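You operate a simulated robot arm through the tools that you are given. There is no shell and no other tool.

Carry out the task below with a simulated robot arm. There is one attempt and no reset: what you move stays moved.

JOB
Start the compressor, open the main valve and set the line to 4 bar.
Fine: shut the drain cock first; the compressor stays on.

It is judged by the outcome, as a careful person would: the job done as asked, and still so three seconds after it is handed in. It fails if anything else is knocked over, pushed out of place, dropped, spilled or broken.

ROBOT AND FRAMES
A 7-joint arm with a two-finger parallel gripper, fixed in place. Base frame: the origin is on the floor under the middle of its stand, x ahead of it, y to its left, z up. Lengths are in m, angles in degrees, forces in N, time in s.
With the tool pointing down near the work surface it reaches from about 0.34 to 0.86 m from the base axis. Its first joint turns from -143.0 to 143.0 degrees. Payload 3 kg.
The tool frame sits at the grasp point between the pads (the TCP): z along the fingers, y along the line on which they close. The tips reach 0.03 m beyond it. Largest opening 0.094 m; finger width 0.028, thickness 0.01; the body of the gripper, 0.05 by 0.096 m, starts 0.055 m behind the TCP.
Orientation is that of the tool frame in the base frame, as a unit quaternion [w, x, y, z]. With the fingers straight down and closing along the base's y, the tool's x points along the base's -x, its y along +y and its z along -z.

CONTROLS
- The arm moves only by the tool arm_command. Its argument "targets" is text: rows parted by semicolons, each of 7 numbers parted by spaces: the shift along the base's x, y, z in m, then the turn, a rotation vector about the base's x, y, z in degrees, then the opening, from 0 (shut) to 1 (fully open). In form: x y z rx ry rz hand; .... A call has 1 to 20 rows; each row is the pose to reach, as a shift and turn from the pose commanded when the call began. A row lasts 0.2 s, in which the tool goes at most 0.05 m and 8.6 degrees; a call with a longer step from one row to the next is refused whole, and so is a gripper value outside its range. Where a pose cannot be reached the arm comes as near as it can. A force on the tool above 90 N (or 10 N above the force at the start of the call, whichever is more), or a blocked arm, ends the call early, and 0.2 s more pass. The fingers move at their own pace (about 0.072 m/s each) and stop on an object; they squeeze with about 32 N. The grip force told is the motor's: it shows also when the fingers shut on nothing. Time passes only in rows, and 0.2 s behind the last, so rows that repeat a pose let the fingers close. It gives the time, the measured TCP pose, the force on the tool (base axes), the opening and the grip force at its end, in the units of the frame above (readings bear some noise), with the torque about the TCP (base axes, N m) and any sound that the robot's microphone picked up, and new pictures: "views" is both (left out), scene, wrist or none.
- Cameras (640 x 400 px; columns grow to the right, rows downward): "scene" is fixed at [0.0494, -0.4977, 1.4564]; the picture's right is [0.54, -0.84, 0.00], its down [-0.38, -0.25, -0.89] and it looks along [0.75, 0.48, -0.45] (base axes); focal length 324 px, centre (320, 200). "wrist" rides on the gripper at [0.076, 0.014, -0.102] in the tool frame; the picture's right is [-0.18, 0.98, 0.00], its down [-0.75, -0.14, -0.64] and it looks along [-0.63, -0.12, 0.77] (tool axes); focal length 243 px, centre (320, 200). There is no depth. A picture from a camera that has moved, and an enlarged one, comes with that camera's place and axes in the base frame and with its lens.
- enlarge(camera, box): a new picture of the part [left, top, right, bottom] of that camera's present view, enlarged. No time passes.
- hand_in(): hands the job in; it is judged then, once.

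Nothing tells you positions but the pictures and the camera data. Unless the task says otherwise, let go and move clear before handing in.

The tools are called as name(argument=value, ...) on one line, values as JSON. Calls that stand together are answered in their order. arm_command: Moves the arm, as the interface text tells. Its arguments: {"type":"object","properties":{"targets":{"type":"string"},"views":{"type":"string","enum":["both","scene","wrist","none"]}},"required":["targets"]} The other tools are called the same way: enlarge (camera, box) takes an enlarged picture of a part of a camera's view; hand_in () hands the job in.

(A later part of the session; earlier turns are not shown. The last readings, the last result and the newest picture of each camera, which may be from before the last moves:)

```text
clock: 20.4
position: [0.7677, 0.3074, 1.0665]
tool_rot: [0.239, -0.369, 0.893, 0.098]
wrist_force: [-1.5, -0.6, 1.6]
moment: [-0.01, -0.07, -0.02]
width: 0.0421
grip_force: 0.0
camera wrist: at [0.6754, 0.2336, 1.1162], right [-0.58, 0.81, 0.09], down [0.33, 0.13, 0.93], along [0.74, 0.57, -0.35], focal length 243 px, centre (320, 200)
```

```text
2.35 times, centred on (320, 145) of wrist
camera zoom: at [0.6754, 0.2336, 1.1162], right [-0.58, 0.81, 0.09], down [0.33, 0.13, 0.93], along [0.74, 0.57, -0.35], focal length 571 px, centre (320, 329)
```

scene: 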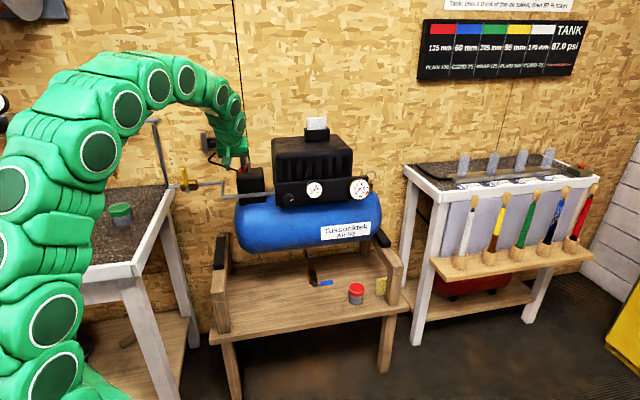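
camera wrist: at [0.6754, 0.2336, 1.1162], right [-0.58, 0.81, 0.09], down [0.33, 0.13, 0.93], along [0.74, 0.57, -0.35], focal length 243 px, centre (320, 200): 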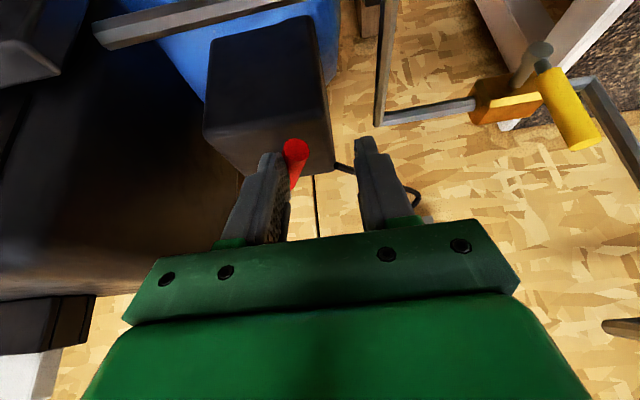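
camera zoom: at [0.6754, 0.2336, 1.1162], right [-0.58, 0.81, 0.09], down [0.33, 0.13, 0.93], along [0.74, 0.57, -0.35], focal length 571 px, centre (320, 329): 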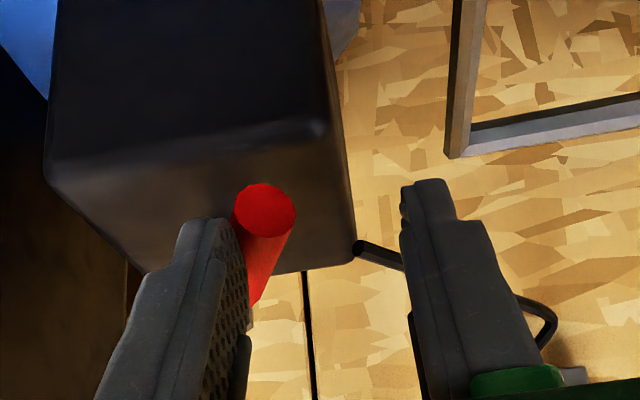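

The lever is about 40 degrees round and still easy to move. I'll continue the arc toward 90 degrees.

arm_command(targets="-0.0024 0.006 0 0 0 0 0.45; -0.0044 0.0119 0 0 0 0 0.45; -0.0052 0.0187 0 0 0 0 0.45; -0.0053 0.0256 0 0 0 0 0.45; -0.004 0.0327 0 0 0 0 0.45; -0.0019 0.0398 0 0 0 0 0.45; -0.0019 0.0398 0 0 0 0 0.45", views="both")

enlarge(camera="wrist", box=[220, 60, 420, 230])

enlarge(camera="scene", box=[260, 165, 380, 215])

```text
clock: 22.0
position: [0.7679, 0.3464, 1.0677]
tool_rot: [0.239, -0.37, 0.892, 0.099]
wrist_force: [1.2, -1.2, 2.5]
moment: [-0.02, -0.07, 0.04]
width: 0.0421
grip_force: 0.2
camera wrist: at [0.6739, 0.2733, 1.1165], right [-0.58, 0.81, 0.09], down [0.33, 0.13, 0.93], along [0.74, 0.57, -0.35], focal length 243 px, centre (320, 200)
```

scene: 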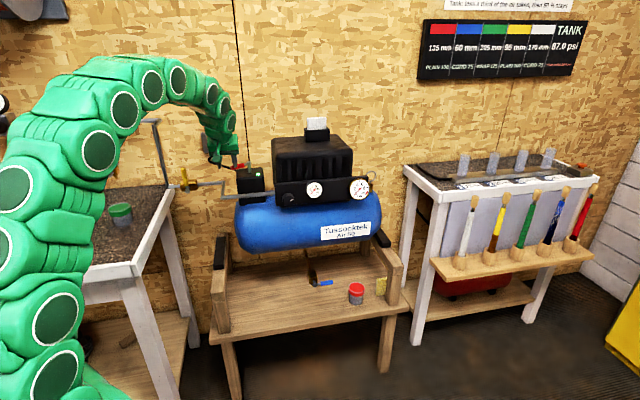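
wrist: 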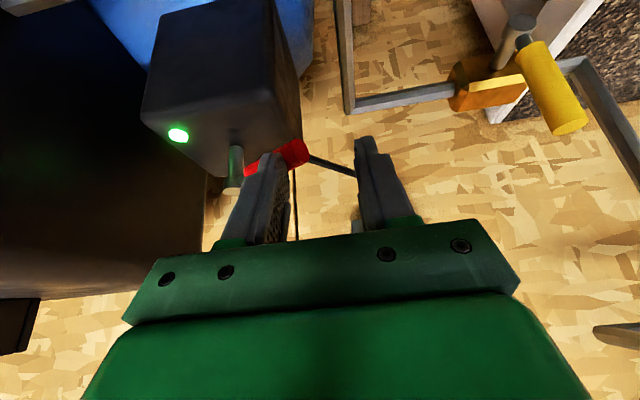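

```text
2.35 times, centred on (320, 145) of wrist
camera zoom: at [0.6739, 0.2733, 1.1165], right [-0.58, 0.81, 0.09], down [0.33, 0.13, 0.93], along [0.74, 0.57, -0.35], focal length 571 px, centre (320, 329)
```

zoom: 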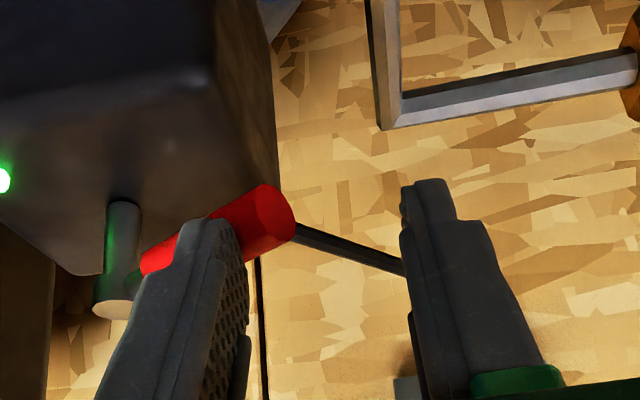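

```text
5.33 times, centred on (320, 190) of scene
camera zoom: at [0.0494, -0.4977, 1.4564], right [0.54, -0.84, 0.0], down [-0.38, -0.25, -0.89], along [0.75, 0.48, -0.45], focal length 1729 px, centre (320, 253)
```

zoom: 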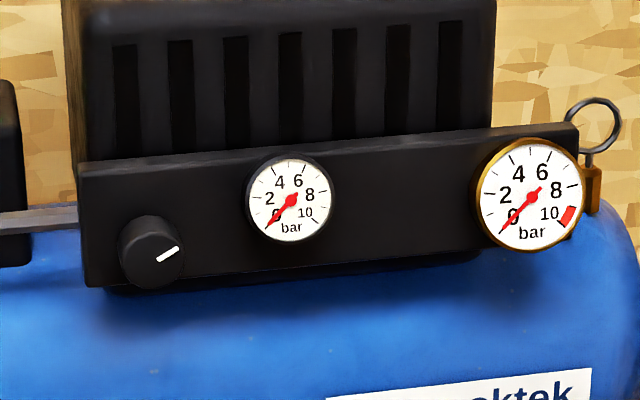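

A green light came on at the switch box, so the compressor is starting. I'll push the lever gently to its stop so it stays on.

arm_command(targets="0.002 0.005 0 0 0 0 0.45; 0.0045 0.0085 0 0 0 0 0.45; 0.007 0.012 0 0 0 0 0.45; 0.007 0.012 0 0 0 0 0.45", views="both")

enlarge(camera="wrist", box=[120, 60, 340, 230])

enlarge(camera="scene", box=[200, 130, 380, 220])

```text
clock: 23.0
position: [0.7736, 0.3583, 1.0682]
tool_rot: [0.24, -0.37, 0.892, 0.1]
wrist_force: [-1.7, -0.7, 6.7]
moment: [-0.04, -0.11, -0.05]
width: 0.0414
grip_force: 0.0
camera wrist: at [0.6806, 0.2846, 1.1169], right [-0.58, 0.81, 0.09], down [0.33, 0.13, 0.93], along [0.74, 0.57, -0.35], focal length 243 px, centre (320, 200)
```

scene: 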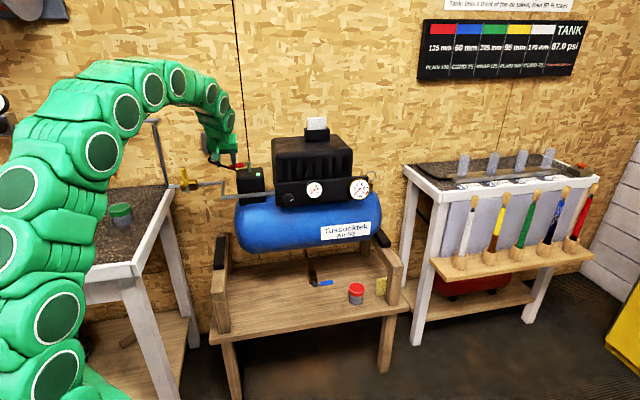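
wrist: 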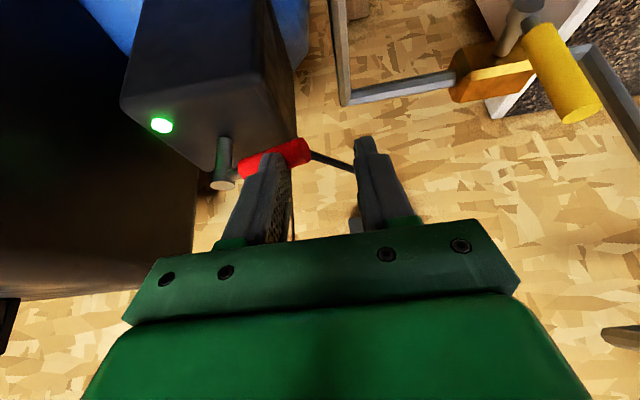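

```text
2.35 times, centred on (230, 145) of wrist
camera zoom: at [0.6806, 0.2846, 1.1169], right [-0.58, 0.81, 0.09], down [0.33, 0.13, 0.93], along [0.74, 0.57, -0.35], focal length 571 px, centre (532, 329)
```

zoom: 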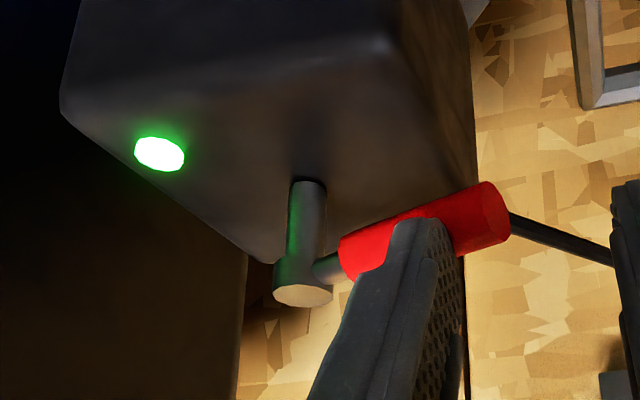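

```text
3.56 times, centred on (290, 175) of scene
camera zoom: at [0.0494, -0.4977, 1.4564], right [0.54, -0.84, 0.0], down [-0.38, -0.25, -0.89], along [0.75, 0.48, -0.45], focal length 1152 px, centre (427, 289)
```

zoom: 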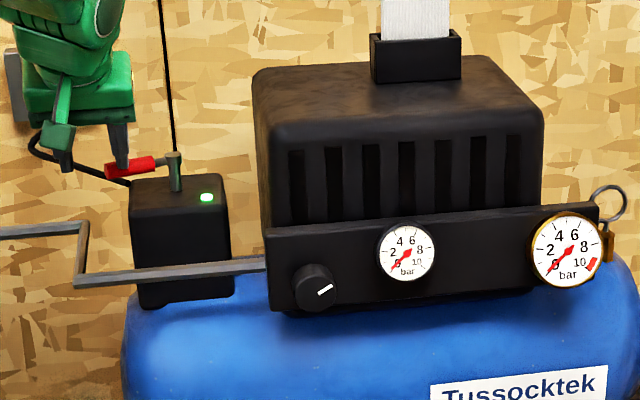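

The lamp is lit and the lever is at about 80 degrees, but my sloping fingertip started riding over it. I'll back off slightly, lower the tip and push squarely to check for the stop.

arm_command(targets="-0.006 -0.006 0 0 0 0 0.45; -0.006 -0.006 -0.01 0 0 0 0.45; -0.001 -0.001 -0.01 0 0 0 0.45; 0.002 0.002 -0.01 0 0 0 0.45; 0.005 0.005 -0.01 0 0 0 0.45; 0.005 0.005 -0.01 0 0 0 0.45", views="both")

enlarge(camera="scene", box=[200, 130, 380, 220])

```text
clock: 24.4
position: [0.777, 0.3617, 1.0605]
tool_rot: [0.24, -0.368, 0.893, 0.099]
wrist_force: [-35.4, -24.5, 20.2]
moment: [-0.35, 0.03, -0.94]
width: 0.038
grip_force: 0.0
stopped in row 6: the force on the tool passed its limit at 91 N (the readings are from after the stop); the commanded pose is now the measured one
camera wrist: at [0.6842, 0.2873, 1.1091], right [-0.58, 0.81, 0.09], down [0.33, 0.13, 0.93], along [0.74, 0.57, -0.35], focal length 243 px, centre (320, 200)
```

scene: 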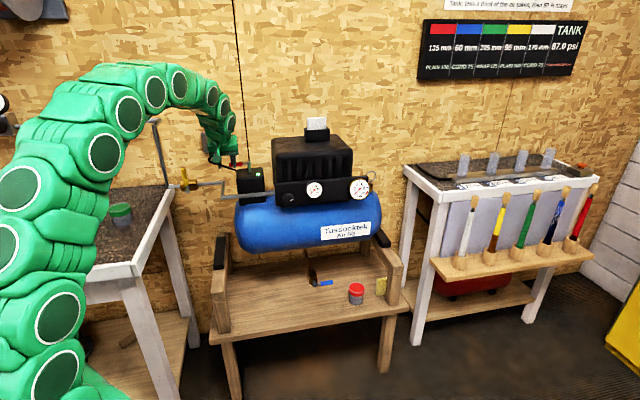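
wrist: 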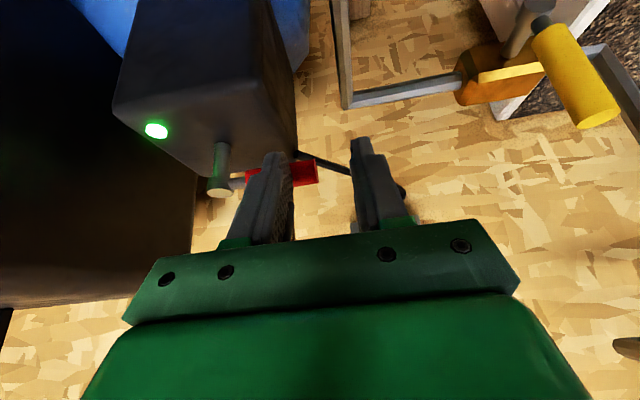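

```text
3.56 times, centred on (290, 175) of scene
camera zoom: at [0.0494, -0.4977, 1.4564], right [0.54, -0.84, 0.0], down [-0.38, -0.25, -0.89], along [0.75, 0.48, -0.45], focal length 1152 px, centre (427, 289)
```

zoom: 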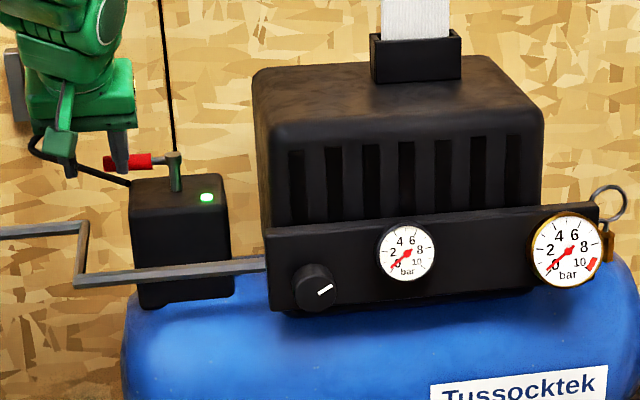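

The switch is at its stop with the lamp green, so the compressor is on. I'll back straight off, lift away, tilt the tool flatter and move across to the yellow main valve.

arm_command(targets="-0.0212 -0.0212 0 0 0 0 0.38; -0.0354 -0.0354 0.02 0 0 0 0.3; -0.0495 -0.0495 0.05 0 0 0 0.2; -0.0707 -0.0707 0.08 0 0 0 0; -0.0861 -0.0596 0.06 4.2 -4.2 0 0; -0.1015 -0.0485 0.04 8.5 -8.5 0 0; -0.1168 -0.0373 0.02 12.7 -12.7 0 0; -0.1322 -0.0262 0 17 -17 0 0; -0.1476 -0.0151 -0.02 21.2 -21.2 0 0; -0.1476 -0.0151 -0.02 21.2 -21.2 0 0", views="both")

enlarge(camera="wrist", box=[230, 20, 430, 180])

enlarge(camera="scene", box=[200, 130, 380, 220])

```text
clock: 26.6
position: [0.63, 0.3472, 1.0371]
tool_rot: [0.463, -0.331, 0.8, 0.192]
wrist_force: [0.1, 1.3, -0.7]
moment: [0.0, 0.03, 0.01]
width: 0.0
grip_force: 32.3
camera wrist: at [0.5304, 0.2678, 1.0219], right [-0.63, 0.76, 0.16], down [-0.03, -0.23, 0.97], along [0.78, 0.61, 0.16], focal length 243 px, centre (320, 200)
```

scene: 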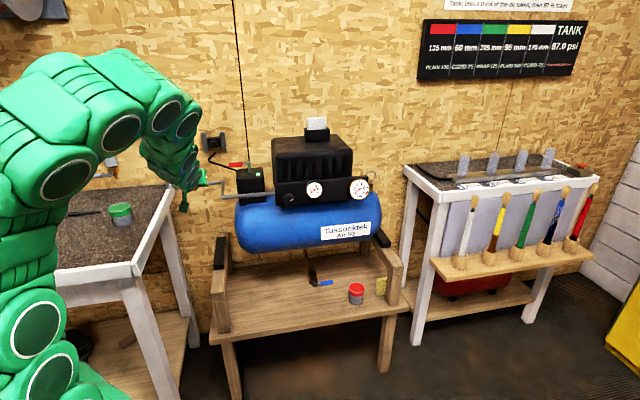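
wrist: 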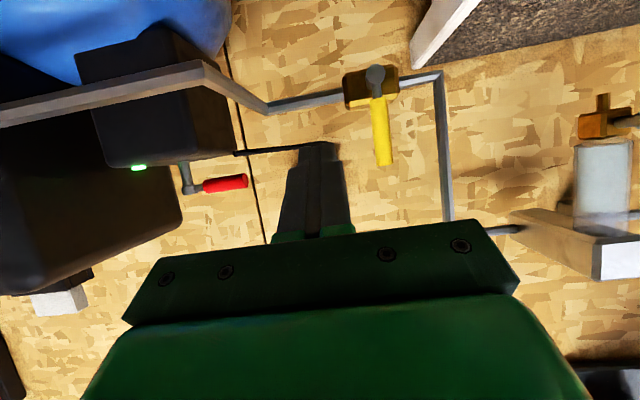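

```text
2.50 times, centred on (330, 100) of wrist
camera zoom: at [0.5304, 0.2678, 1.0219], right [-0.63, 0.76, 0.16], down [-0.03, -0.23, 0.97], along [0.78, 0.61, 0.16], focal length 606 px, centre (295, 450)
```

zoom: 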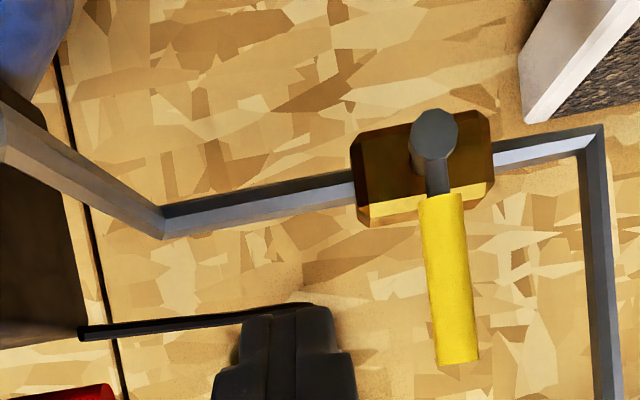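

```text
3.56 times, centred on (290, 175) of scene
camera zoom: at [0.0494, -0.4977, 1.4564], right [0.54, -0.84, 0.0], down [-0.38, -0.25, -0.89], along [0.75, 0.48, -0.45], focal length 1152 px, centre (427, 289)
```

zoom: 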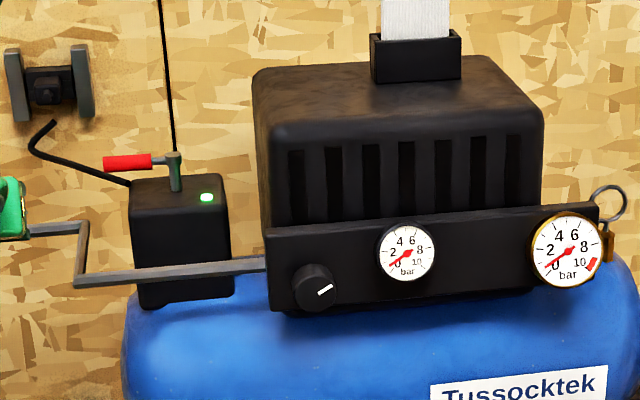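

The switch stays on and both needles are starting to rise. The yellow lever stands upright across its pipe, so it is shut, with its hub at about n 0.815, m 0.146, z 0.957. I'll slip the closed fingers in on its right side.

arm_command(targets="0.015 0.022 -0.005 0 0 0 0; 0.03 0.042 -0.01 0 0 0 0; 0.047 0.063 -0.015 0 0 0 0; 0.0629 0.0842 -0.018 0 0 0 0; 0.0629 0.0842 -0.018 0 0 0 0", views="both")

enlarge(camera="wrist", box=[250, 0, 450, 170])

```text
clock: 27.8
position: [0.6941, 0.4304, 1.0205]
tool_rot: [0.463, -0.331, 0.8, 0.192]
wrist_force: [0.0, -0.4, -0.5]
moment: [0.02, 0.0, 0.0]
width: 0.0002
grip_force: 31.3
camera wrist: at [0.5943, 0.3511, 1.0036], right [-0.63, 0.76, 0.16], down [-0.03, -0.23, 0.97], along [0.78, 0.61, 0.16], focal length 243 px, centre (320, 200)
```

scene: 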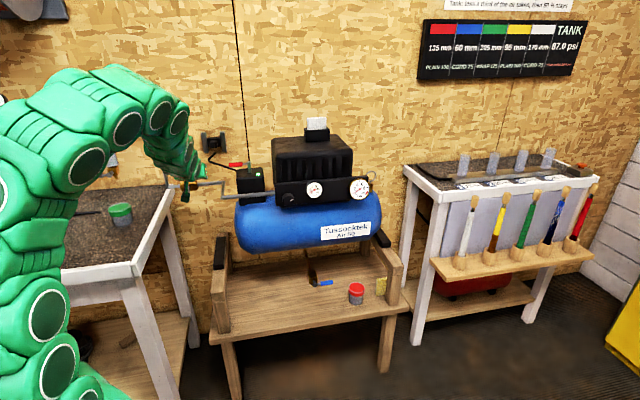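
wrist: 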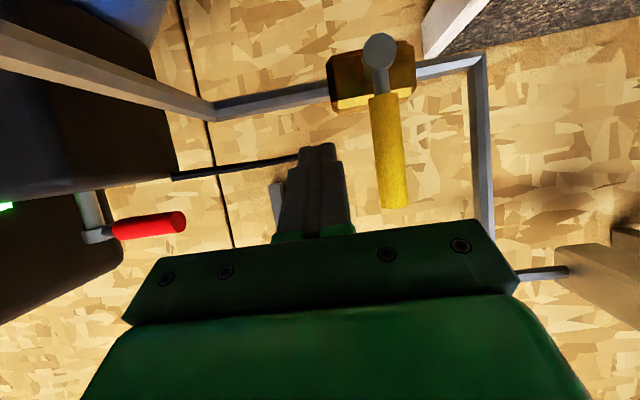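

```text
2.35 times, centred on (350, 85) of wrist
camera zoom: at [0.5943, 0.3511, 1.0036], right [-0.63, 0.76, 0.16], down [-0.03, -0.23, 0.97], along [0.78, 0.61, 0.16], focal length 571 px, centre (249, 471)
```

zoom: 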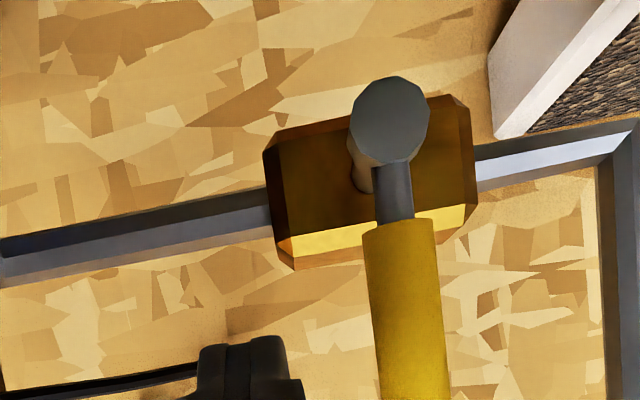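

The fingers are 2 cm to the right of the yellow lever and clear of everything. I'll push it counter-clockwise, to the left, by about 30 degrees to test.

arm_command(targets="-0.0085 0.0085 -0.002 0 0 0 0; -0.0162 0.0162 -0.004 0 0 0 0; -0.0231 0.0231 -0.001 0 0 0 0; -0.0315 0.0315 0.001 0 0 0 0; -0.0315 0.0315 0.001 0 0 0 0", views="wrist")

enlarge(camera="scene", box=[260, 165, 380, 215])

```text
clock: 28.7
position: [0.6747, 0.4477, 1.0175]
tool_rot: [0.462, -0.322, 0.805, 0.189]
wrist_force: [19.7, -16.2, -8.7]
moment: [-0.47, -0.17, -0.58]
width: 0.0
grip_force: 31.7
stopped in row 4: the force on the tool passed its limit at 111 N (the readings are from after the stop); the commanded pose is now the measured one
camera wrist: at [0.5742, 0.3687, 1.0015], right [-0.61, 0.77, 0.16], down [-0.03, -0.23, 0.97], along [0.79, 0.59, 0.16], focal length 243 px, centre (320, 200)
```

wrist: 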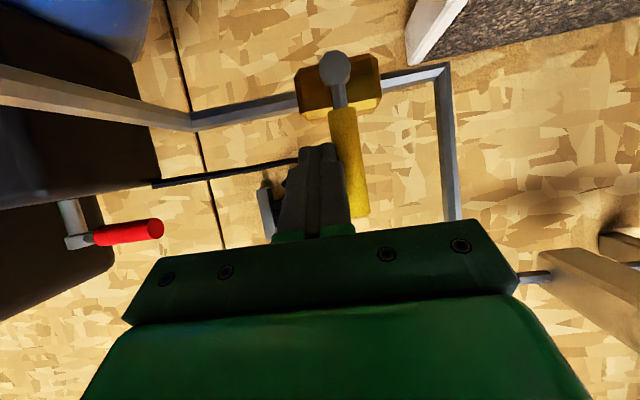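

```text
5.33 times, centred on (320, 190) of scene
camera zoom: at [0.0494, -0.4977, 1.4564], right [0.54, -0.84, 0.0], down [-0.38, -0.25, -0.89], along [0.75, 0.48, -0.45], focal length 1729 px, centre (320, 253)
```

zoom: 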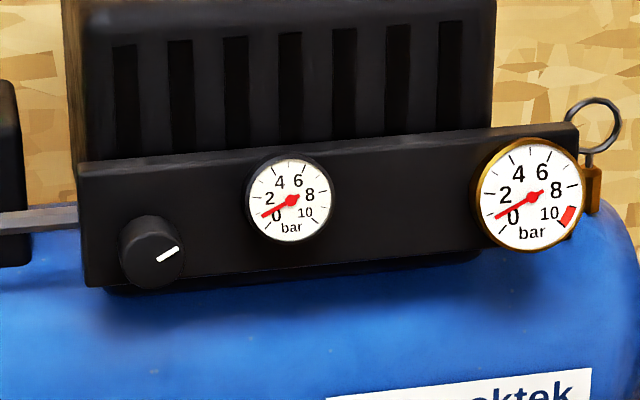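

The lever is hard against a stop in that direction, so it must open clockwise, to the right. I'll release, go round in front and come in on its left side.

arm_command(targets="0.0106 -0.0106 0 0 0 0 0; -0.0177 -0.0389 0.005 0 0 0 0; -0.0495 -0.0566 0.005 0 0 0 0; -0.0707 -0.0354 0.005 0 0 0 0; -0.0902 -0.0159 0.005 0 0 0 0; -0.0654 0.0088 0.003 0 0 0 0; -0.0371 0.0371 0 0 0 0 0; -0.0371 0.0371 0 0 0 0 0", views="both")

```text
clock: 30.5
position: [0.637, 0.4847, 1.0211]
tool_rot: [0.462, -0.324, 0.804, 0.188]
wrist_force: [-0.2, -0.5, 0.4]
moment: [-0.01, 0.01, 0.01]
width: 0.0
grip_force: 32.4
camera wrist: at [0.5356, 0.4069, 1.0041], right [-0.62, 0.77, 0.16], down [-0.03, -0.23, 0.97], along [0.79, 0.6, 0.16], focal length 243 px, centre (320, 200)
```

scene: 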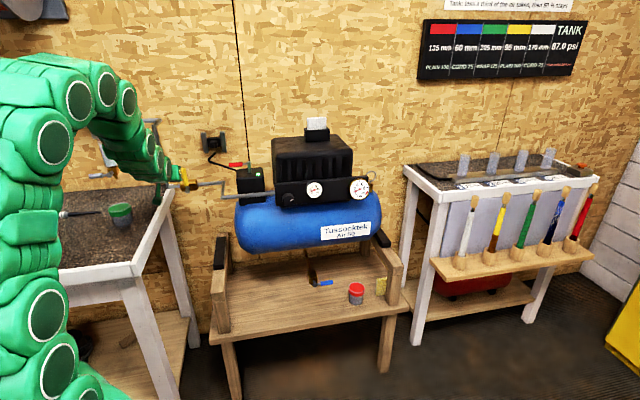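
wrist: 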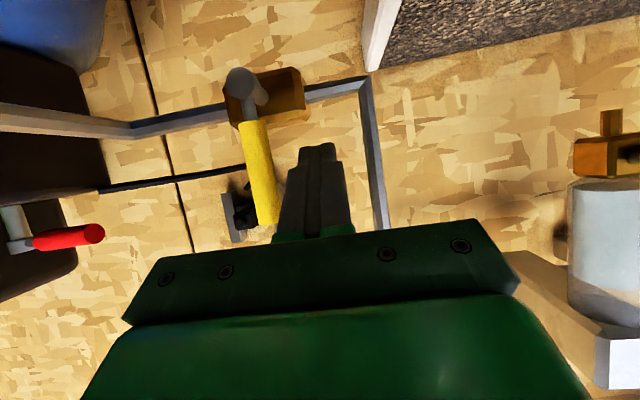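

The fingers are now to the left of the yellow lever. I'll push it to the right gently.

arm_command(targets="0.0071 -0.0071 -0.002 0 0 0 0; 0.014 -0.014 -0.005 0 0 0 0; 0.0209 -0.0209 -0.001 0 0 0 0; 0.0293 -0.0293 0.0006 0 0 0 0; 0.0293 -0.0293 0.0006 0 0 0 0", views="wrist")

```text
clock: 31.7
position: [0.6665, 0.4555, 1.0188]
tool_rot: [0.462, -0.324, 0.804, 0.189]
wrist_force: [-0.1, -0.1, -0.5]
moment: [-0.01, 0.02, 0.01]
width: 0.0002
grip_force: 31.8
camera wrist: at [0.5657, 0.377, 1.0026], right [-0.62, 0.77, 0.16], down [-0.03, -0.23, 0.97], along [0.79, 0.6, 0.16], focal length 243 px, centre (320, 200)
```

wrist: 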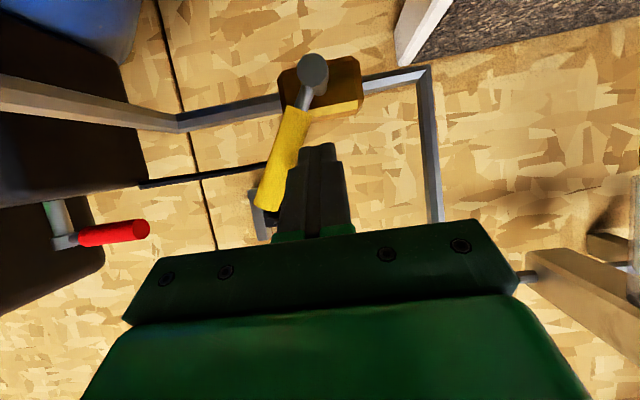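

It turns freely clockwise. I'll follow the arc to horizontal.

arm_command(targets="0.0093 -0.0093 0.001 0 0 0 0; 0.0185 -0.0185 -0.0045 0 0 0 0; 0.023 -0.023 -0.0095 0 0 0 0; 0.0269 -0.0269 -0.0148 0 0 0 0; 0.03 -0.03 -0.0215 0 0 0 0; 0.0328 -0.0328 -0.0288 0 0 0 0; 0.0328 -0.0328 -0.0288 0 0 0 0", views="both")

enlarge(camera="scene", box=[260, 165, 380, 215])

enlarge(camera="wrist", box=[230, 20, 430, 170])

```text
clock: 33.3
position: [0.7004, 0.4243, 0.9922]
tool_rot: [0.463, -0.324, 0.803, 0.189]
wrist_force: [0.0, 0.0, -0.5]
moment: [0.03, -0.02, -0.01]
width: 0.0
grip_force: 32.1
camera wrist: at [0.5985, 0.3452, 0.9744], right [-0.62, 0.77, 0.16], down [-0.03, -0.23, 0.97], along [0.79, 0.6, 0.16], focal length 243 px, centre (320, 200)
```

scene: 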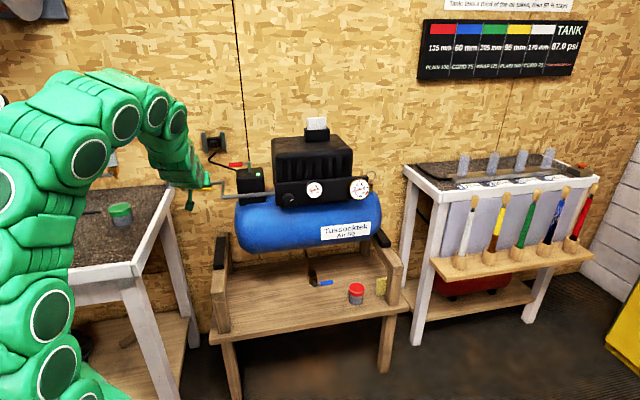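
wrist: 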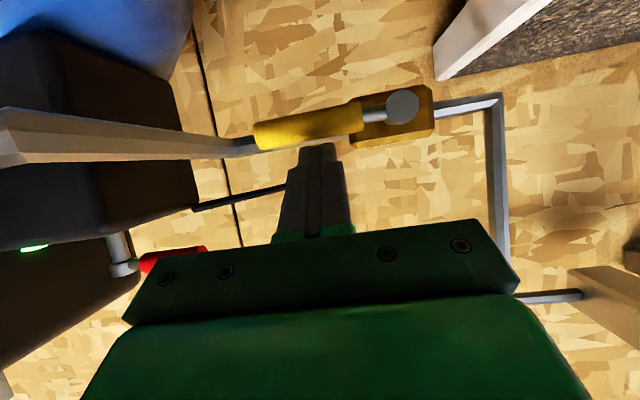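

```text
5.33 times, centred on (320, 190) of scene
camera zoom: at [0.0494, -0.4977, 1.4564], right [0.54, -0.84, 0.0], down [-0.38, -0.25, -0.89], along [0.75, 0.48, -0.45], focal length 1729 px, centre (320, 253)
```

zoom: 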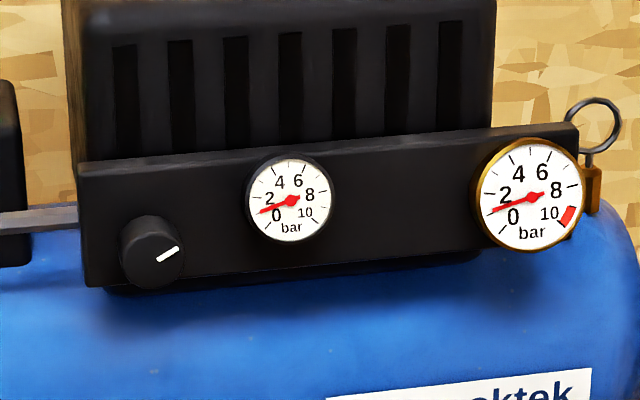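

```text
2.67 times, centred on (330, 95) of wrist
camera zoom: at [0.5985, 0.3452, 0.9744], right [-0.62, 0.77, 0.16], down [-0.03, -0.23, 0.97], along [0.79, 0.6, 0.16], focal length 647 px, centre (293, 480)
```

zoom: 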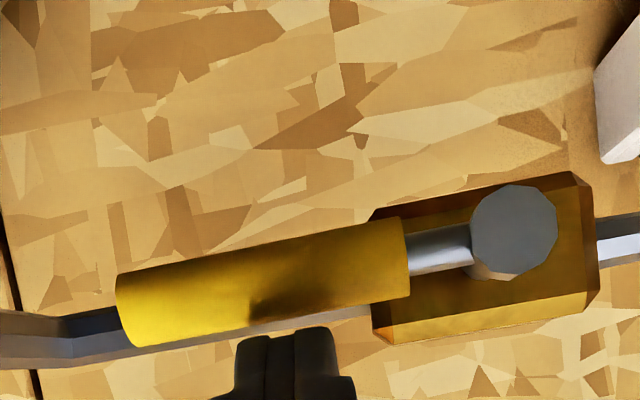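

The yellow lever is nearly in line with its pipe and the tank has passed 1.5 bar. I'll press lightly down to its stop.

arm_command(targets="0 0 -0.003 0 0 0 0; 0 0 -0.006 0 0 0 0; 0 0 -0.008 0 0 0 0; 0 0 -0.008 0 0 0 0", views="wrist")

enlarge(camera="wrist", box=[230, 20, 430, 170])

```text
clock: 34.3
position: [0.6991, 0.4231, 0.9879]
tool_rot: [0.467, -0.324, 0.801, 0.19]
wrist_force: [-25.3, -14.8, 86.1]
moment: [1.15, -0.12, -1.01]
width: 0.0
grip_force: 31.9
camera wrist: at [0.5986, 0.3453, 0.9706], right [-0.62, 0.77, 0.16], down [-0.03, -0.23, 0.97], along [0.79, 0.59, 0.17], focal length 243 px, centre (320, 200)
```

wrist: 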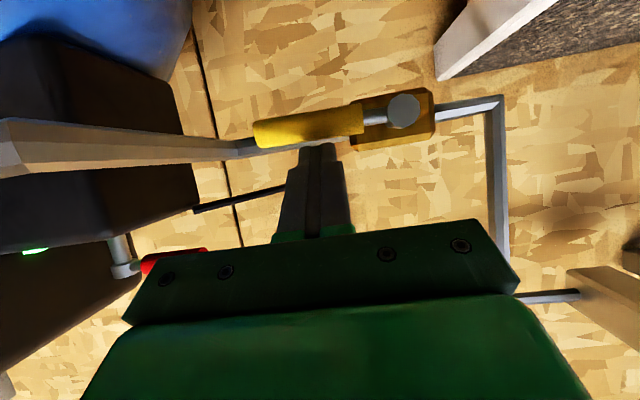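

```text
2.67 times, centred on (330, 95) of wrist
camera zoom: at [0.5986, 0.3453, 0.9706], right [-0.62, 0.77, 0.16], down [-0.03, -0.23, 0.97], along [0.79, 0.59, 0.17], focal length 647 px, centre (293, 480)
```

zoom: 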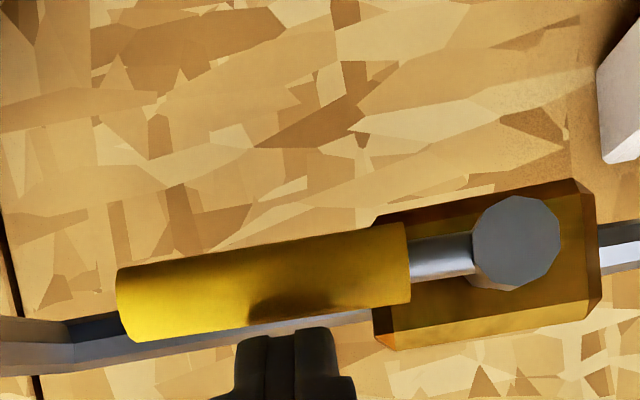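

The main valve is fully open against its stop, in line with the pipe. I'll release it, back out and go to a pose level in front of the regulator knob.

arm_command(targets="0 0 0.012 0 0 0 0; -0.0212 -0.0212 0.02 0 0 0 0; -0.0495 -0.0495 0.03 0 0 0 0; -0.0813 -0.0813 0.04 0 0 0 0; -0.113 -0.113 0.04 0 0 0 0; -0.145 -0.145 0.03 0 0 0 0; -0.1249 -0.1772 0.0245 2.65 -2.65 0.1 0; -0.1048 -0.2094 0.019 5.3 -5.3 0.25 0.2; -0.0847 -0.2416 0.0135 7.95 -7.95 0.4 0.4; -0.0646 -0.2738 0.008 10.6 -10.6 0.5 0.6; -0.0445 -0.306 0.0025 13.25 -13.25 0.6 0.65; -0.0244 -0.3382 -0.003 15.9 -15.9 0.75 0.65; -0.0043 -0.3704 -0.0085 18.55 -18.55 0.9 0.65; 0.0158 -0.4026 -0.014 21.2 -21.2 1 0.65; 0.0158 -0.4026 -0.014 21.2 -21.2 1 0.65", views="both")

enlarge(camera="scene", box=[260, 165, 380, 215])

enlarge(camera="scene", box=[160, 130, 280, 210])

enlarge(camera="wrist", box=[200, 20, 420, 190])

```text
clock: 37.5
position: [0.7134, 0.0215, 0.9665]
tool_rot: [0.651, -0.27, 0.654, 0.275]
wrist_force: [-0.4, 0.5, 0.5]
moment: [0.0, 0.01, 0.02]
width: 0.061
grip_force: 0.0
out of reach, approached as far as the arm can: row 6, 7, 8, 9
camera wrist: at [0.631, -0.0425, 0.8896], right [-0.7, 0.69, 0.19], down [-0.35, -0.56, 0.75], along [0.63, 0.46, 0.63], focal length 243 px, centre (320, 200)
```

scene: 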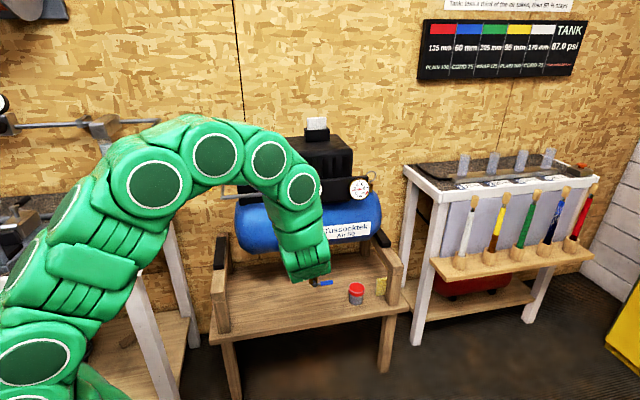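
wrist: 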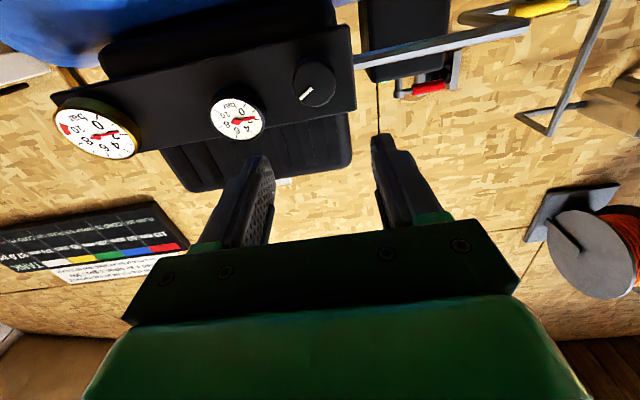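

```text
5.33 times, centred on (320, 190) of scene
camera zoom: at [0.0494, -0.4977, 1.4564], right [0.54, -0.84, 0.0], down [-0.38, -0.25, -0.89], along [0.75, 0.48, -0.45], focal length 1729 px, centre (320, 253)
```

zoom: 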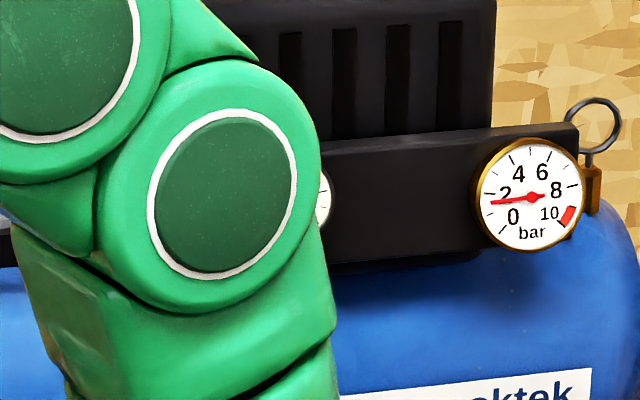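

```text
5.00 times, centred on (220, 170) of scene
camera zoom: at [0.0494, -0.4977, 1.4564], right [0.54, -0.84, 0.0], down [-0.38, -0.25, -0.89], along [0.75, 0.48, -0.45], focal length 1621 px, centre (820, 350)
```

zoom: 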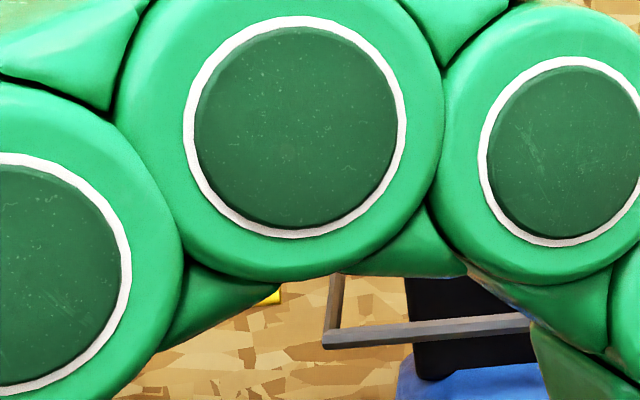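

```text
2.35 times, centred on (310, 105) of wrist
camera zoom: at [0.631, -0.0425, 0.8896], right [-0.7, 0.69, 0.19], down [-0.35, -0.56, 0.75], along [0.63, 0.46, 0.63], focal length 571 px, centre (344, 424)
```

zoom: 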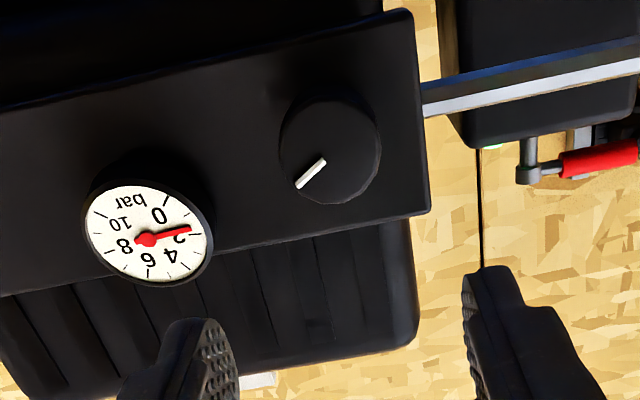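

The switch lamp is on and the line is open. From here the wrist camera sees the line gauge, next to the knob, at about 2 bar and tracking the tank. I place the knob face at about n 0.67, m 0.493, z 0.953. I'll wait for pressure to build while watching both gauges.

arm_command(targets="0 0 0 0 0 0 0.65; 0 0 0 0 0 0 0.65; 0 0 0 0 0 0 0.65; 0 0 0 0 0 0 0.65; 0 0 0 0 0 0 0.65; 0 0 0 0 0 0 0.65; 0 0 0 0 0 0 0.65; 0 0 0 0 0 0 0.65; 0 0 0 0 0 0 0.65; 0 0 0 0 0 0 0.65; 0 0 0 0 0 0 0.65; 0 0 0 0 0 0 0.65; 0 0 0 0 0 0 0.65; 0 0 0 0 0 0 0.65; 0 0 0 0 0 0 0.65; 0 0 0 0 0 0 0.65; 0 0 0 0 0 0 0.65; 0 0 0 0 0 0 0.65; 0 0 0 0 0 0 0.65; 0 0 0 0 0 0 0.65", views="wrist")

enlarge(camera="wrist", box=[40, 50, 360, 190])

```text
clock: 41.7
position: [0.7146, 0.0205, 0.9663]
tool_rot: [0.651, -0.271, 0.654, 0.274]
wrist_force: [0.5, -0.5, 0.3]
moment: [0.0, 0.01, 0.02]
width: 0.0609
grip_force: 0.0
camera wrist: at [0.6309, -0.0424, 0.8898], right [-0.7, 0.69, 0.19], down [-0.35, -0.56, 0.75], along [0.63, 0.46, 0.63], focal length 243 px, centre (320, 200)
```

wrist: 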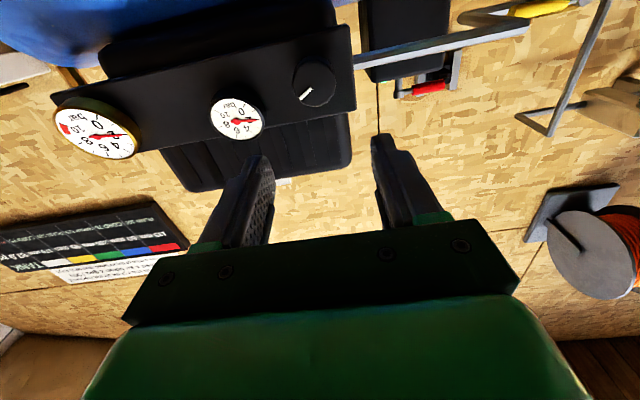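

```text
2.00 times, centred on (200, 120) of wrist
camera zoom: at [0.6309, -0.0424, 0.8898], right [-0.7, 0.69, 0.19], down [-0.35, -0.56, 0.75], along [0.63, 0.46, 0.63], focal length 485 px, centre (560, 360)
```

zoom: 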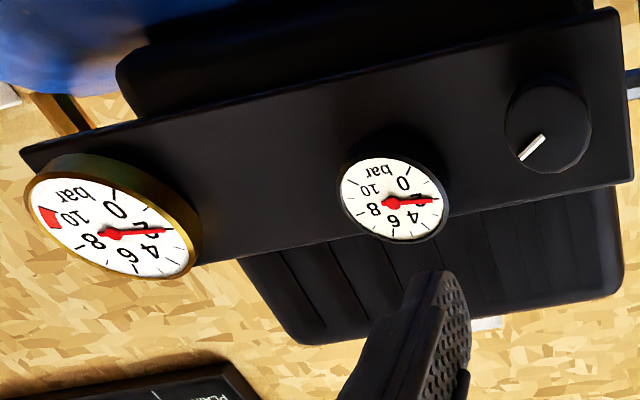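

The tank reads about 2.3 bar and the line about 2, both rising slowly. I'll use the time to ease closer to the knob and line up on it.

arm_command(targets="0.017 0.016 -0.0045 0 0 0 0.65; 0.034 0.032 -0.009 0 0 0 0.65; 0.0514 0.0476 -0.0133 0 0 0 0.65; 0.0514 0.0476 -0.0133 0 0 0 0.65; 0.0514 0.0476 -0.0133 0 0 0 0.65", views="both")

enlarge(camera="wrist", box=[180, 40, 440, 220])

enlarge(camera="scene", box=[240, 150, 400, 250])

```text
clock: 42.9
position: [0.7659, 0.0682, 0.9528]
tool_rot: [0.651, -0.269, 0.655, 0.274]
wrist_force: [-0.2, -0.5, 0.8]
moment: [0.01, 0.02, -0.01]
width: 0.061
grip_force: 0.0
camera wrist: at [0.6835, 0.0056, 0.876], right [-0.7, 0.69, 0.19], down [-0.35, -0.56, 0.75], along [0.63, 0.46, 0.63], focal length 243 px, centre (320, 200)
```

scene: 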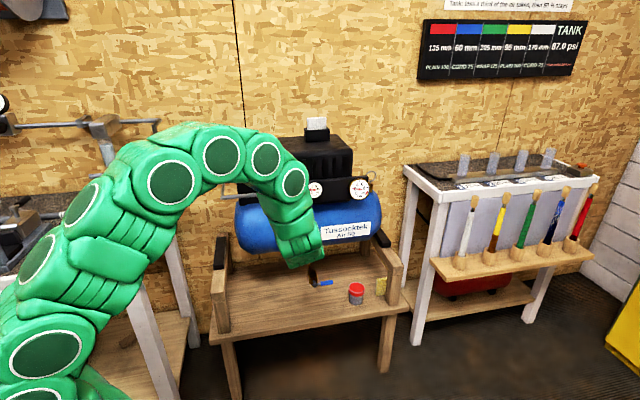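
wrist: 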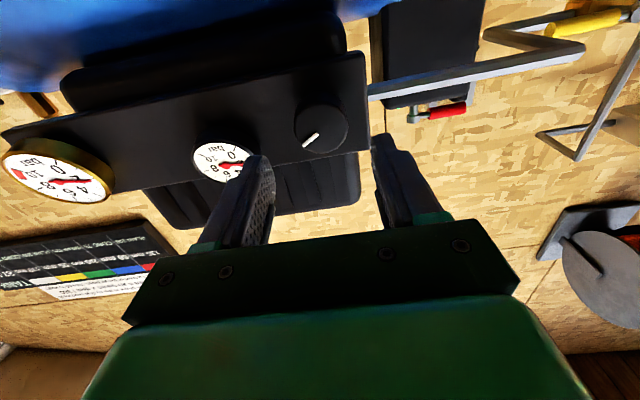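

```text
2.22 times, centred on (310, 130) of wrist
camera zoom: at [0.6835, 0.0056, 0.876], right [-0.7, 0.69, 0.19], down [-0.35, -0.56, 0.75], along [0.63, 0.46, 0.63], focal length 539 px, centre (342, 356)
```

zoom: 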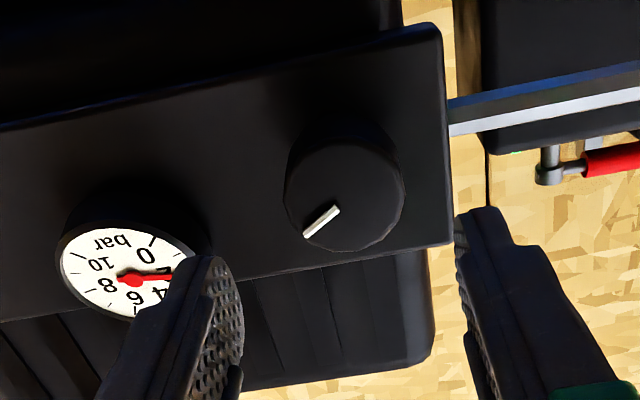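

```text
4.00 times, centred on (320, 200) of scene
camera zoom: at [0.0494, -0.4977, 1.4564], right [0.54, -0.84, 0.0], down [-0.38, -0.25, -0.89], along [0.75, 0.48, -0.45], focal length 1297 px, centre (320, 200)
```

zoom: 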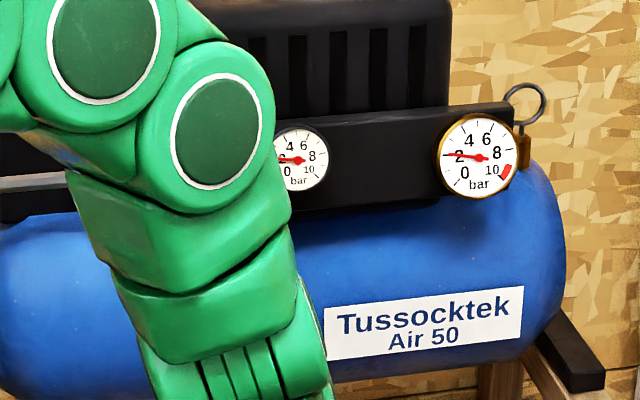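

The knob's face is centred at about n 0.664, m 0.493, z 0.951, about 4 cm across, and the gripper is aligned with it. I'll move straight in around the knob, stopping short of the panel.

arm_command(targets="0.017 0.017 -0.0015 0 0 0 0.65; 0.032 0.032 -0.0023 0 0 0 0.65; 0.043 0.043 -0.0023 0 0 0 0.65; 0.0509 0.0509 -0.0023 0 0 0 0.65; 0.0509 0.0509 -0.0023 0 0 0 0.65", views="both")

enlarge(camera="wrist", box=[180, 80, 440, 240])

enlarge(camera="scene", box=[240, 150, 400, 250])

```text
clock: 44.1
position: [0.8177, 0.1203, 0.9534]
tool_rot: [0.651, -0.271, 0.654, 0.274]
wrist_force: [0.2, 0.6, -0.1]
moment: [-0.01, 0.01, -0.03]
width: 0.0609
grip_force: 0.1
camera wrist: at [0.7346, 0.0563, 0.8754], right [-0.7, 0.69, 0.19], down [-0.35, -0.56, 0.75], along [0.63, 0.46, 0.63], focal length 243 px, centre (320, 200)
```

scene: 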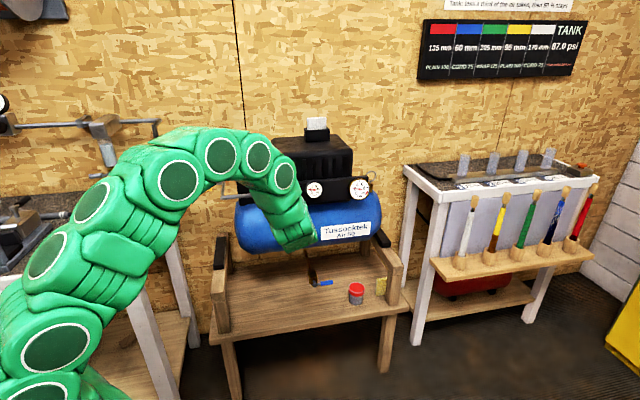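
wrist: 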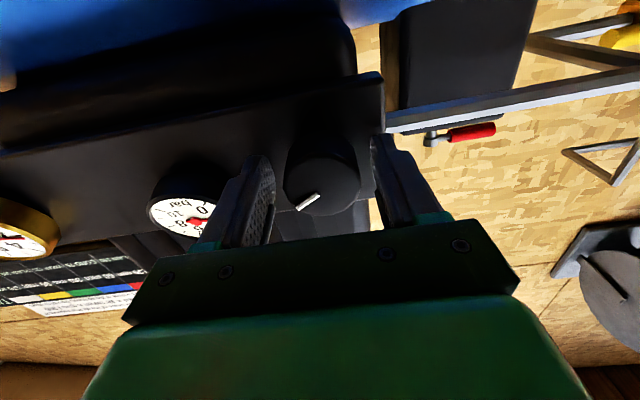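

```text
2.46 times, centred on (310, 160) of wrist
camera zoom: at [0.7346, 0.0563, 0.8754], right [-0.7, 0.69, 0.19], down [-0.35, -0.56, 0.75], along [0.63, 0.46, 0.63], focal length 597 px, centre (345, 298)
```

zoom: 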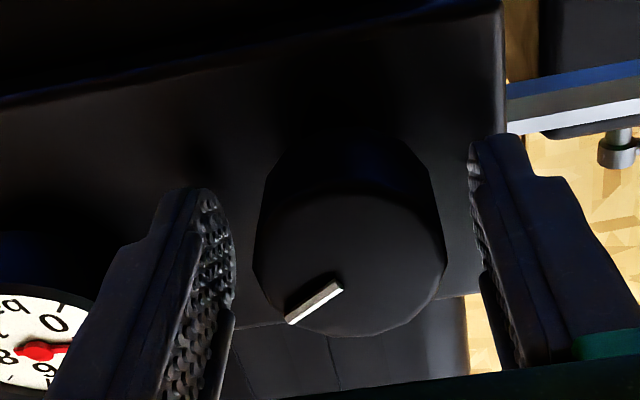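

```text
4.00 times, centred on (320, 200) of scene
camera zoom: at [0.0494, -0.4977, 1.4564], right [0.54, -0.84, 0.0], down [-0.38, -0.25, -0.89], along [0.75, 0.48, -0.45], focal length 1297 px, centre (320, 200)
```

zoom: 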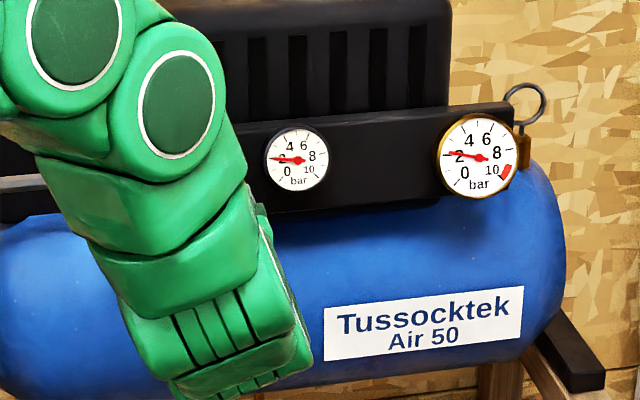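

The fingers are around the knob, well centred, and the scene camera now sees both gauges. I'll read the gauges closely.

enlarge(camera="scene", box=[300, 170, 380, 210])

arm_command(targets="0 0 0 0 0 0 0.4; 0 0 0 0 0 0 0.2; 0 0 0 0 0 0 0; 0 0 0 0 0 0 0; 0 0 0 0 0 0 0; 0 0 0 0 0 0 0", views="both")

enlarge(camera="scene", box=[300, 170, 380, 210])

enlarge(camera="wrist", box=[180, 80, 440, 240])

```text
8.00 times, centred on (340, 190) of scene
camera zoom: at [0.0494, -0.4977, 1.4564], right [0.54, -0.84, 0.0], down [-0.38, -0.25, -0.89], along [0.75, 0.48, -0.45], focal length 2593 px, centre (160, 280)
```

zoom: 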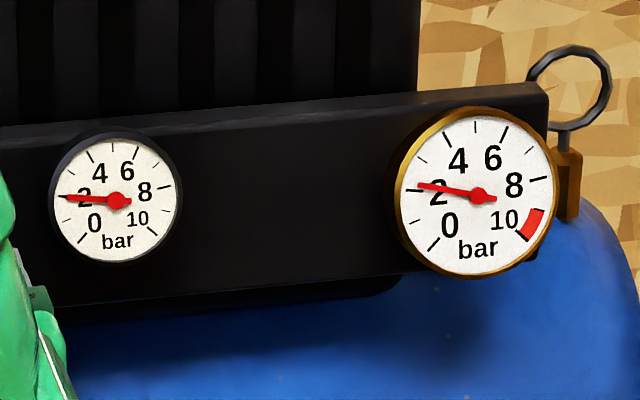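

```text
clock: 45.5
position: [0.8163, 0.1195, 0.9519]
tool_rot: [0.65, -0.272, 0.654, 0.275]
wrist_force: [-21.6, 16.3, 3.6]
moment: [0.22, -0.17, 0.45]
width: 0.0411
grip_force: 45.1
camera wrist: at [0.7339, 0.057, 0.8753], right [-0.7, 0.69, 0.19], down [-0.34, -0.56, 0.75], along [0.63, 0.46, 0.63], focal length 243 px, centre (320, 200)
```

scene: 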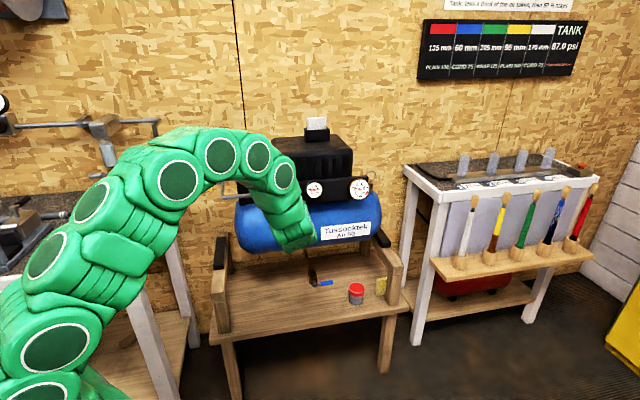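
wrist: 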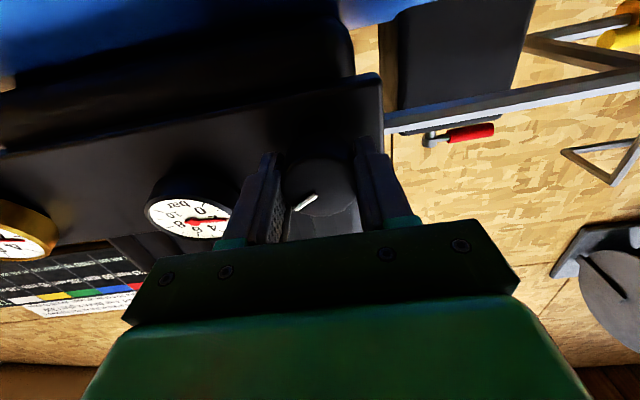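

```text
8.00 times, centred on (340, 190) of scene
camera zoom: at [0.0494, -0.4977, 1.4564], right [0.54, -0.84, 0.0], down [-0.38, -0.25, -0.89], along [0.75, 0.48, -0.45], focal length 2593 px, centre (160, 280)
```

zoom: 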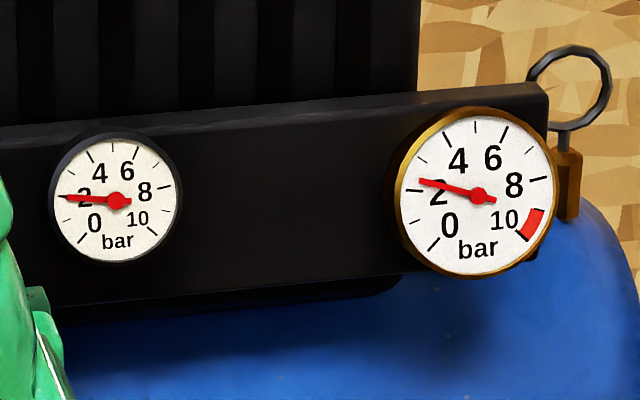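

```text
2.46 times, centred on (310, 160) of wrist
camera zoom: at [0.7339, 0.057, 0.8753], right [-0.7, 0.69, 0.19], down [-0.34, -0.56, 0.75], along [0.63, 0.46, 0.63], focal length 597 px, centre (345, 298)
```

zoom: 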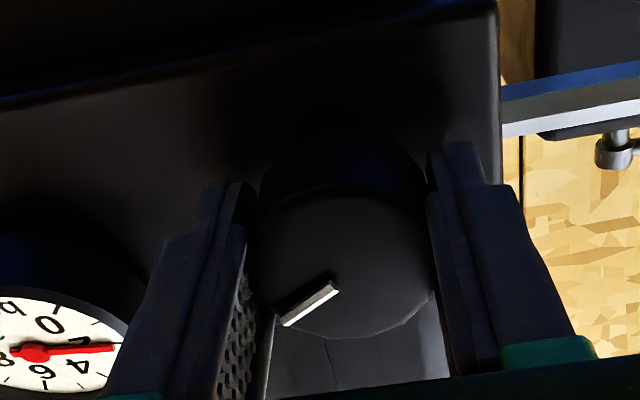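

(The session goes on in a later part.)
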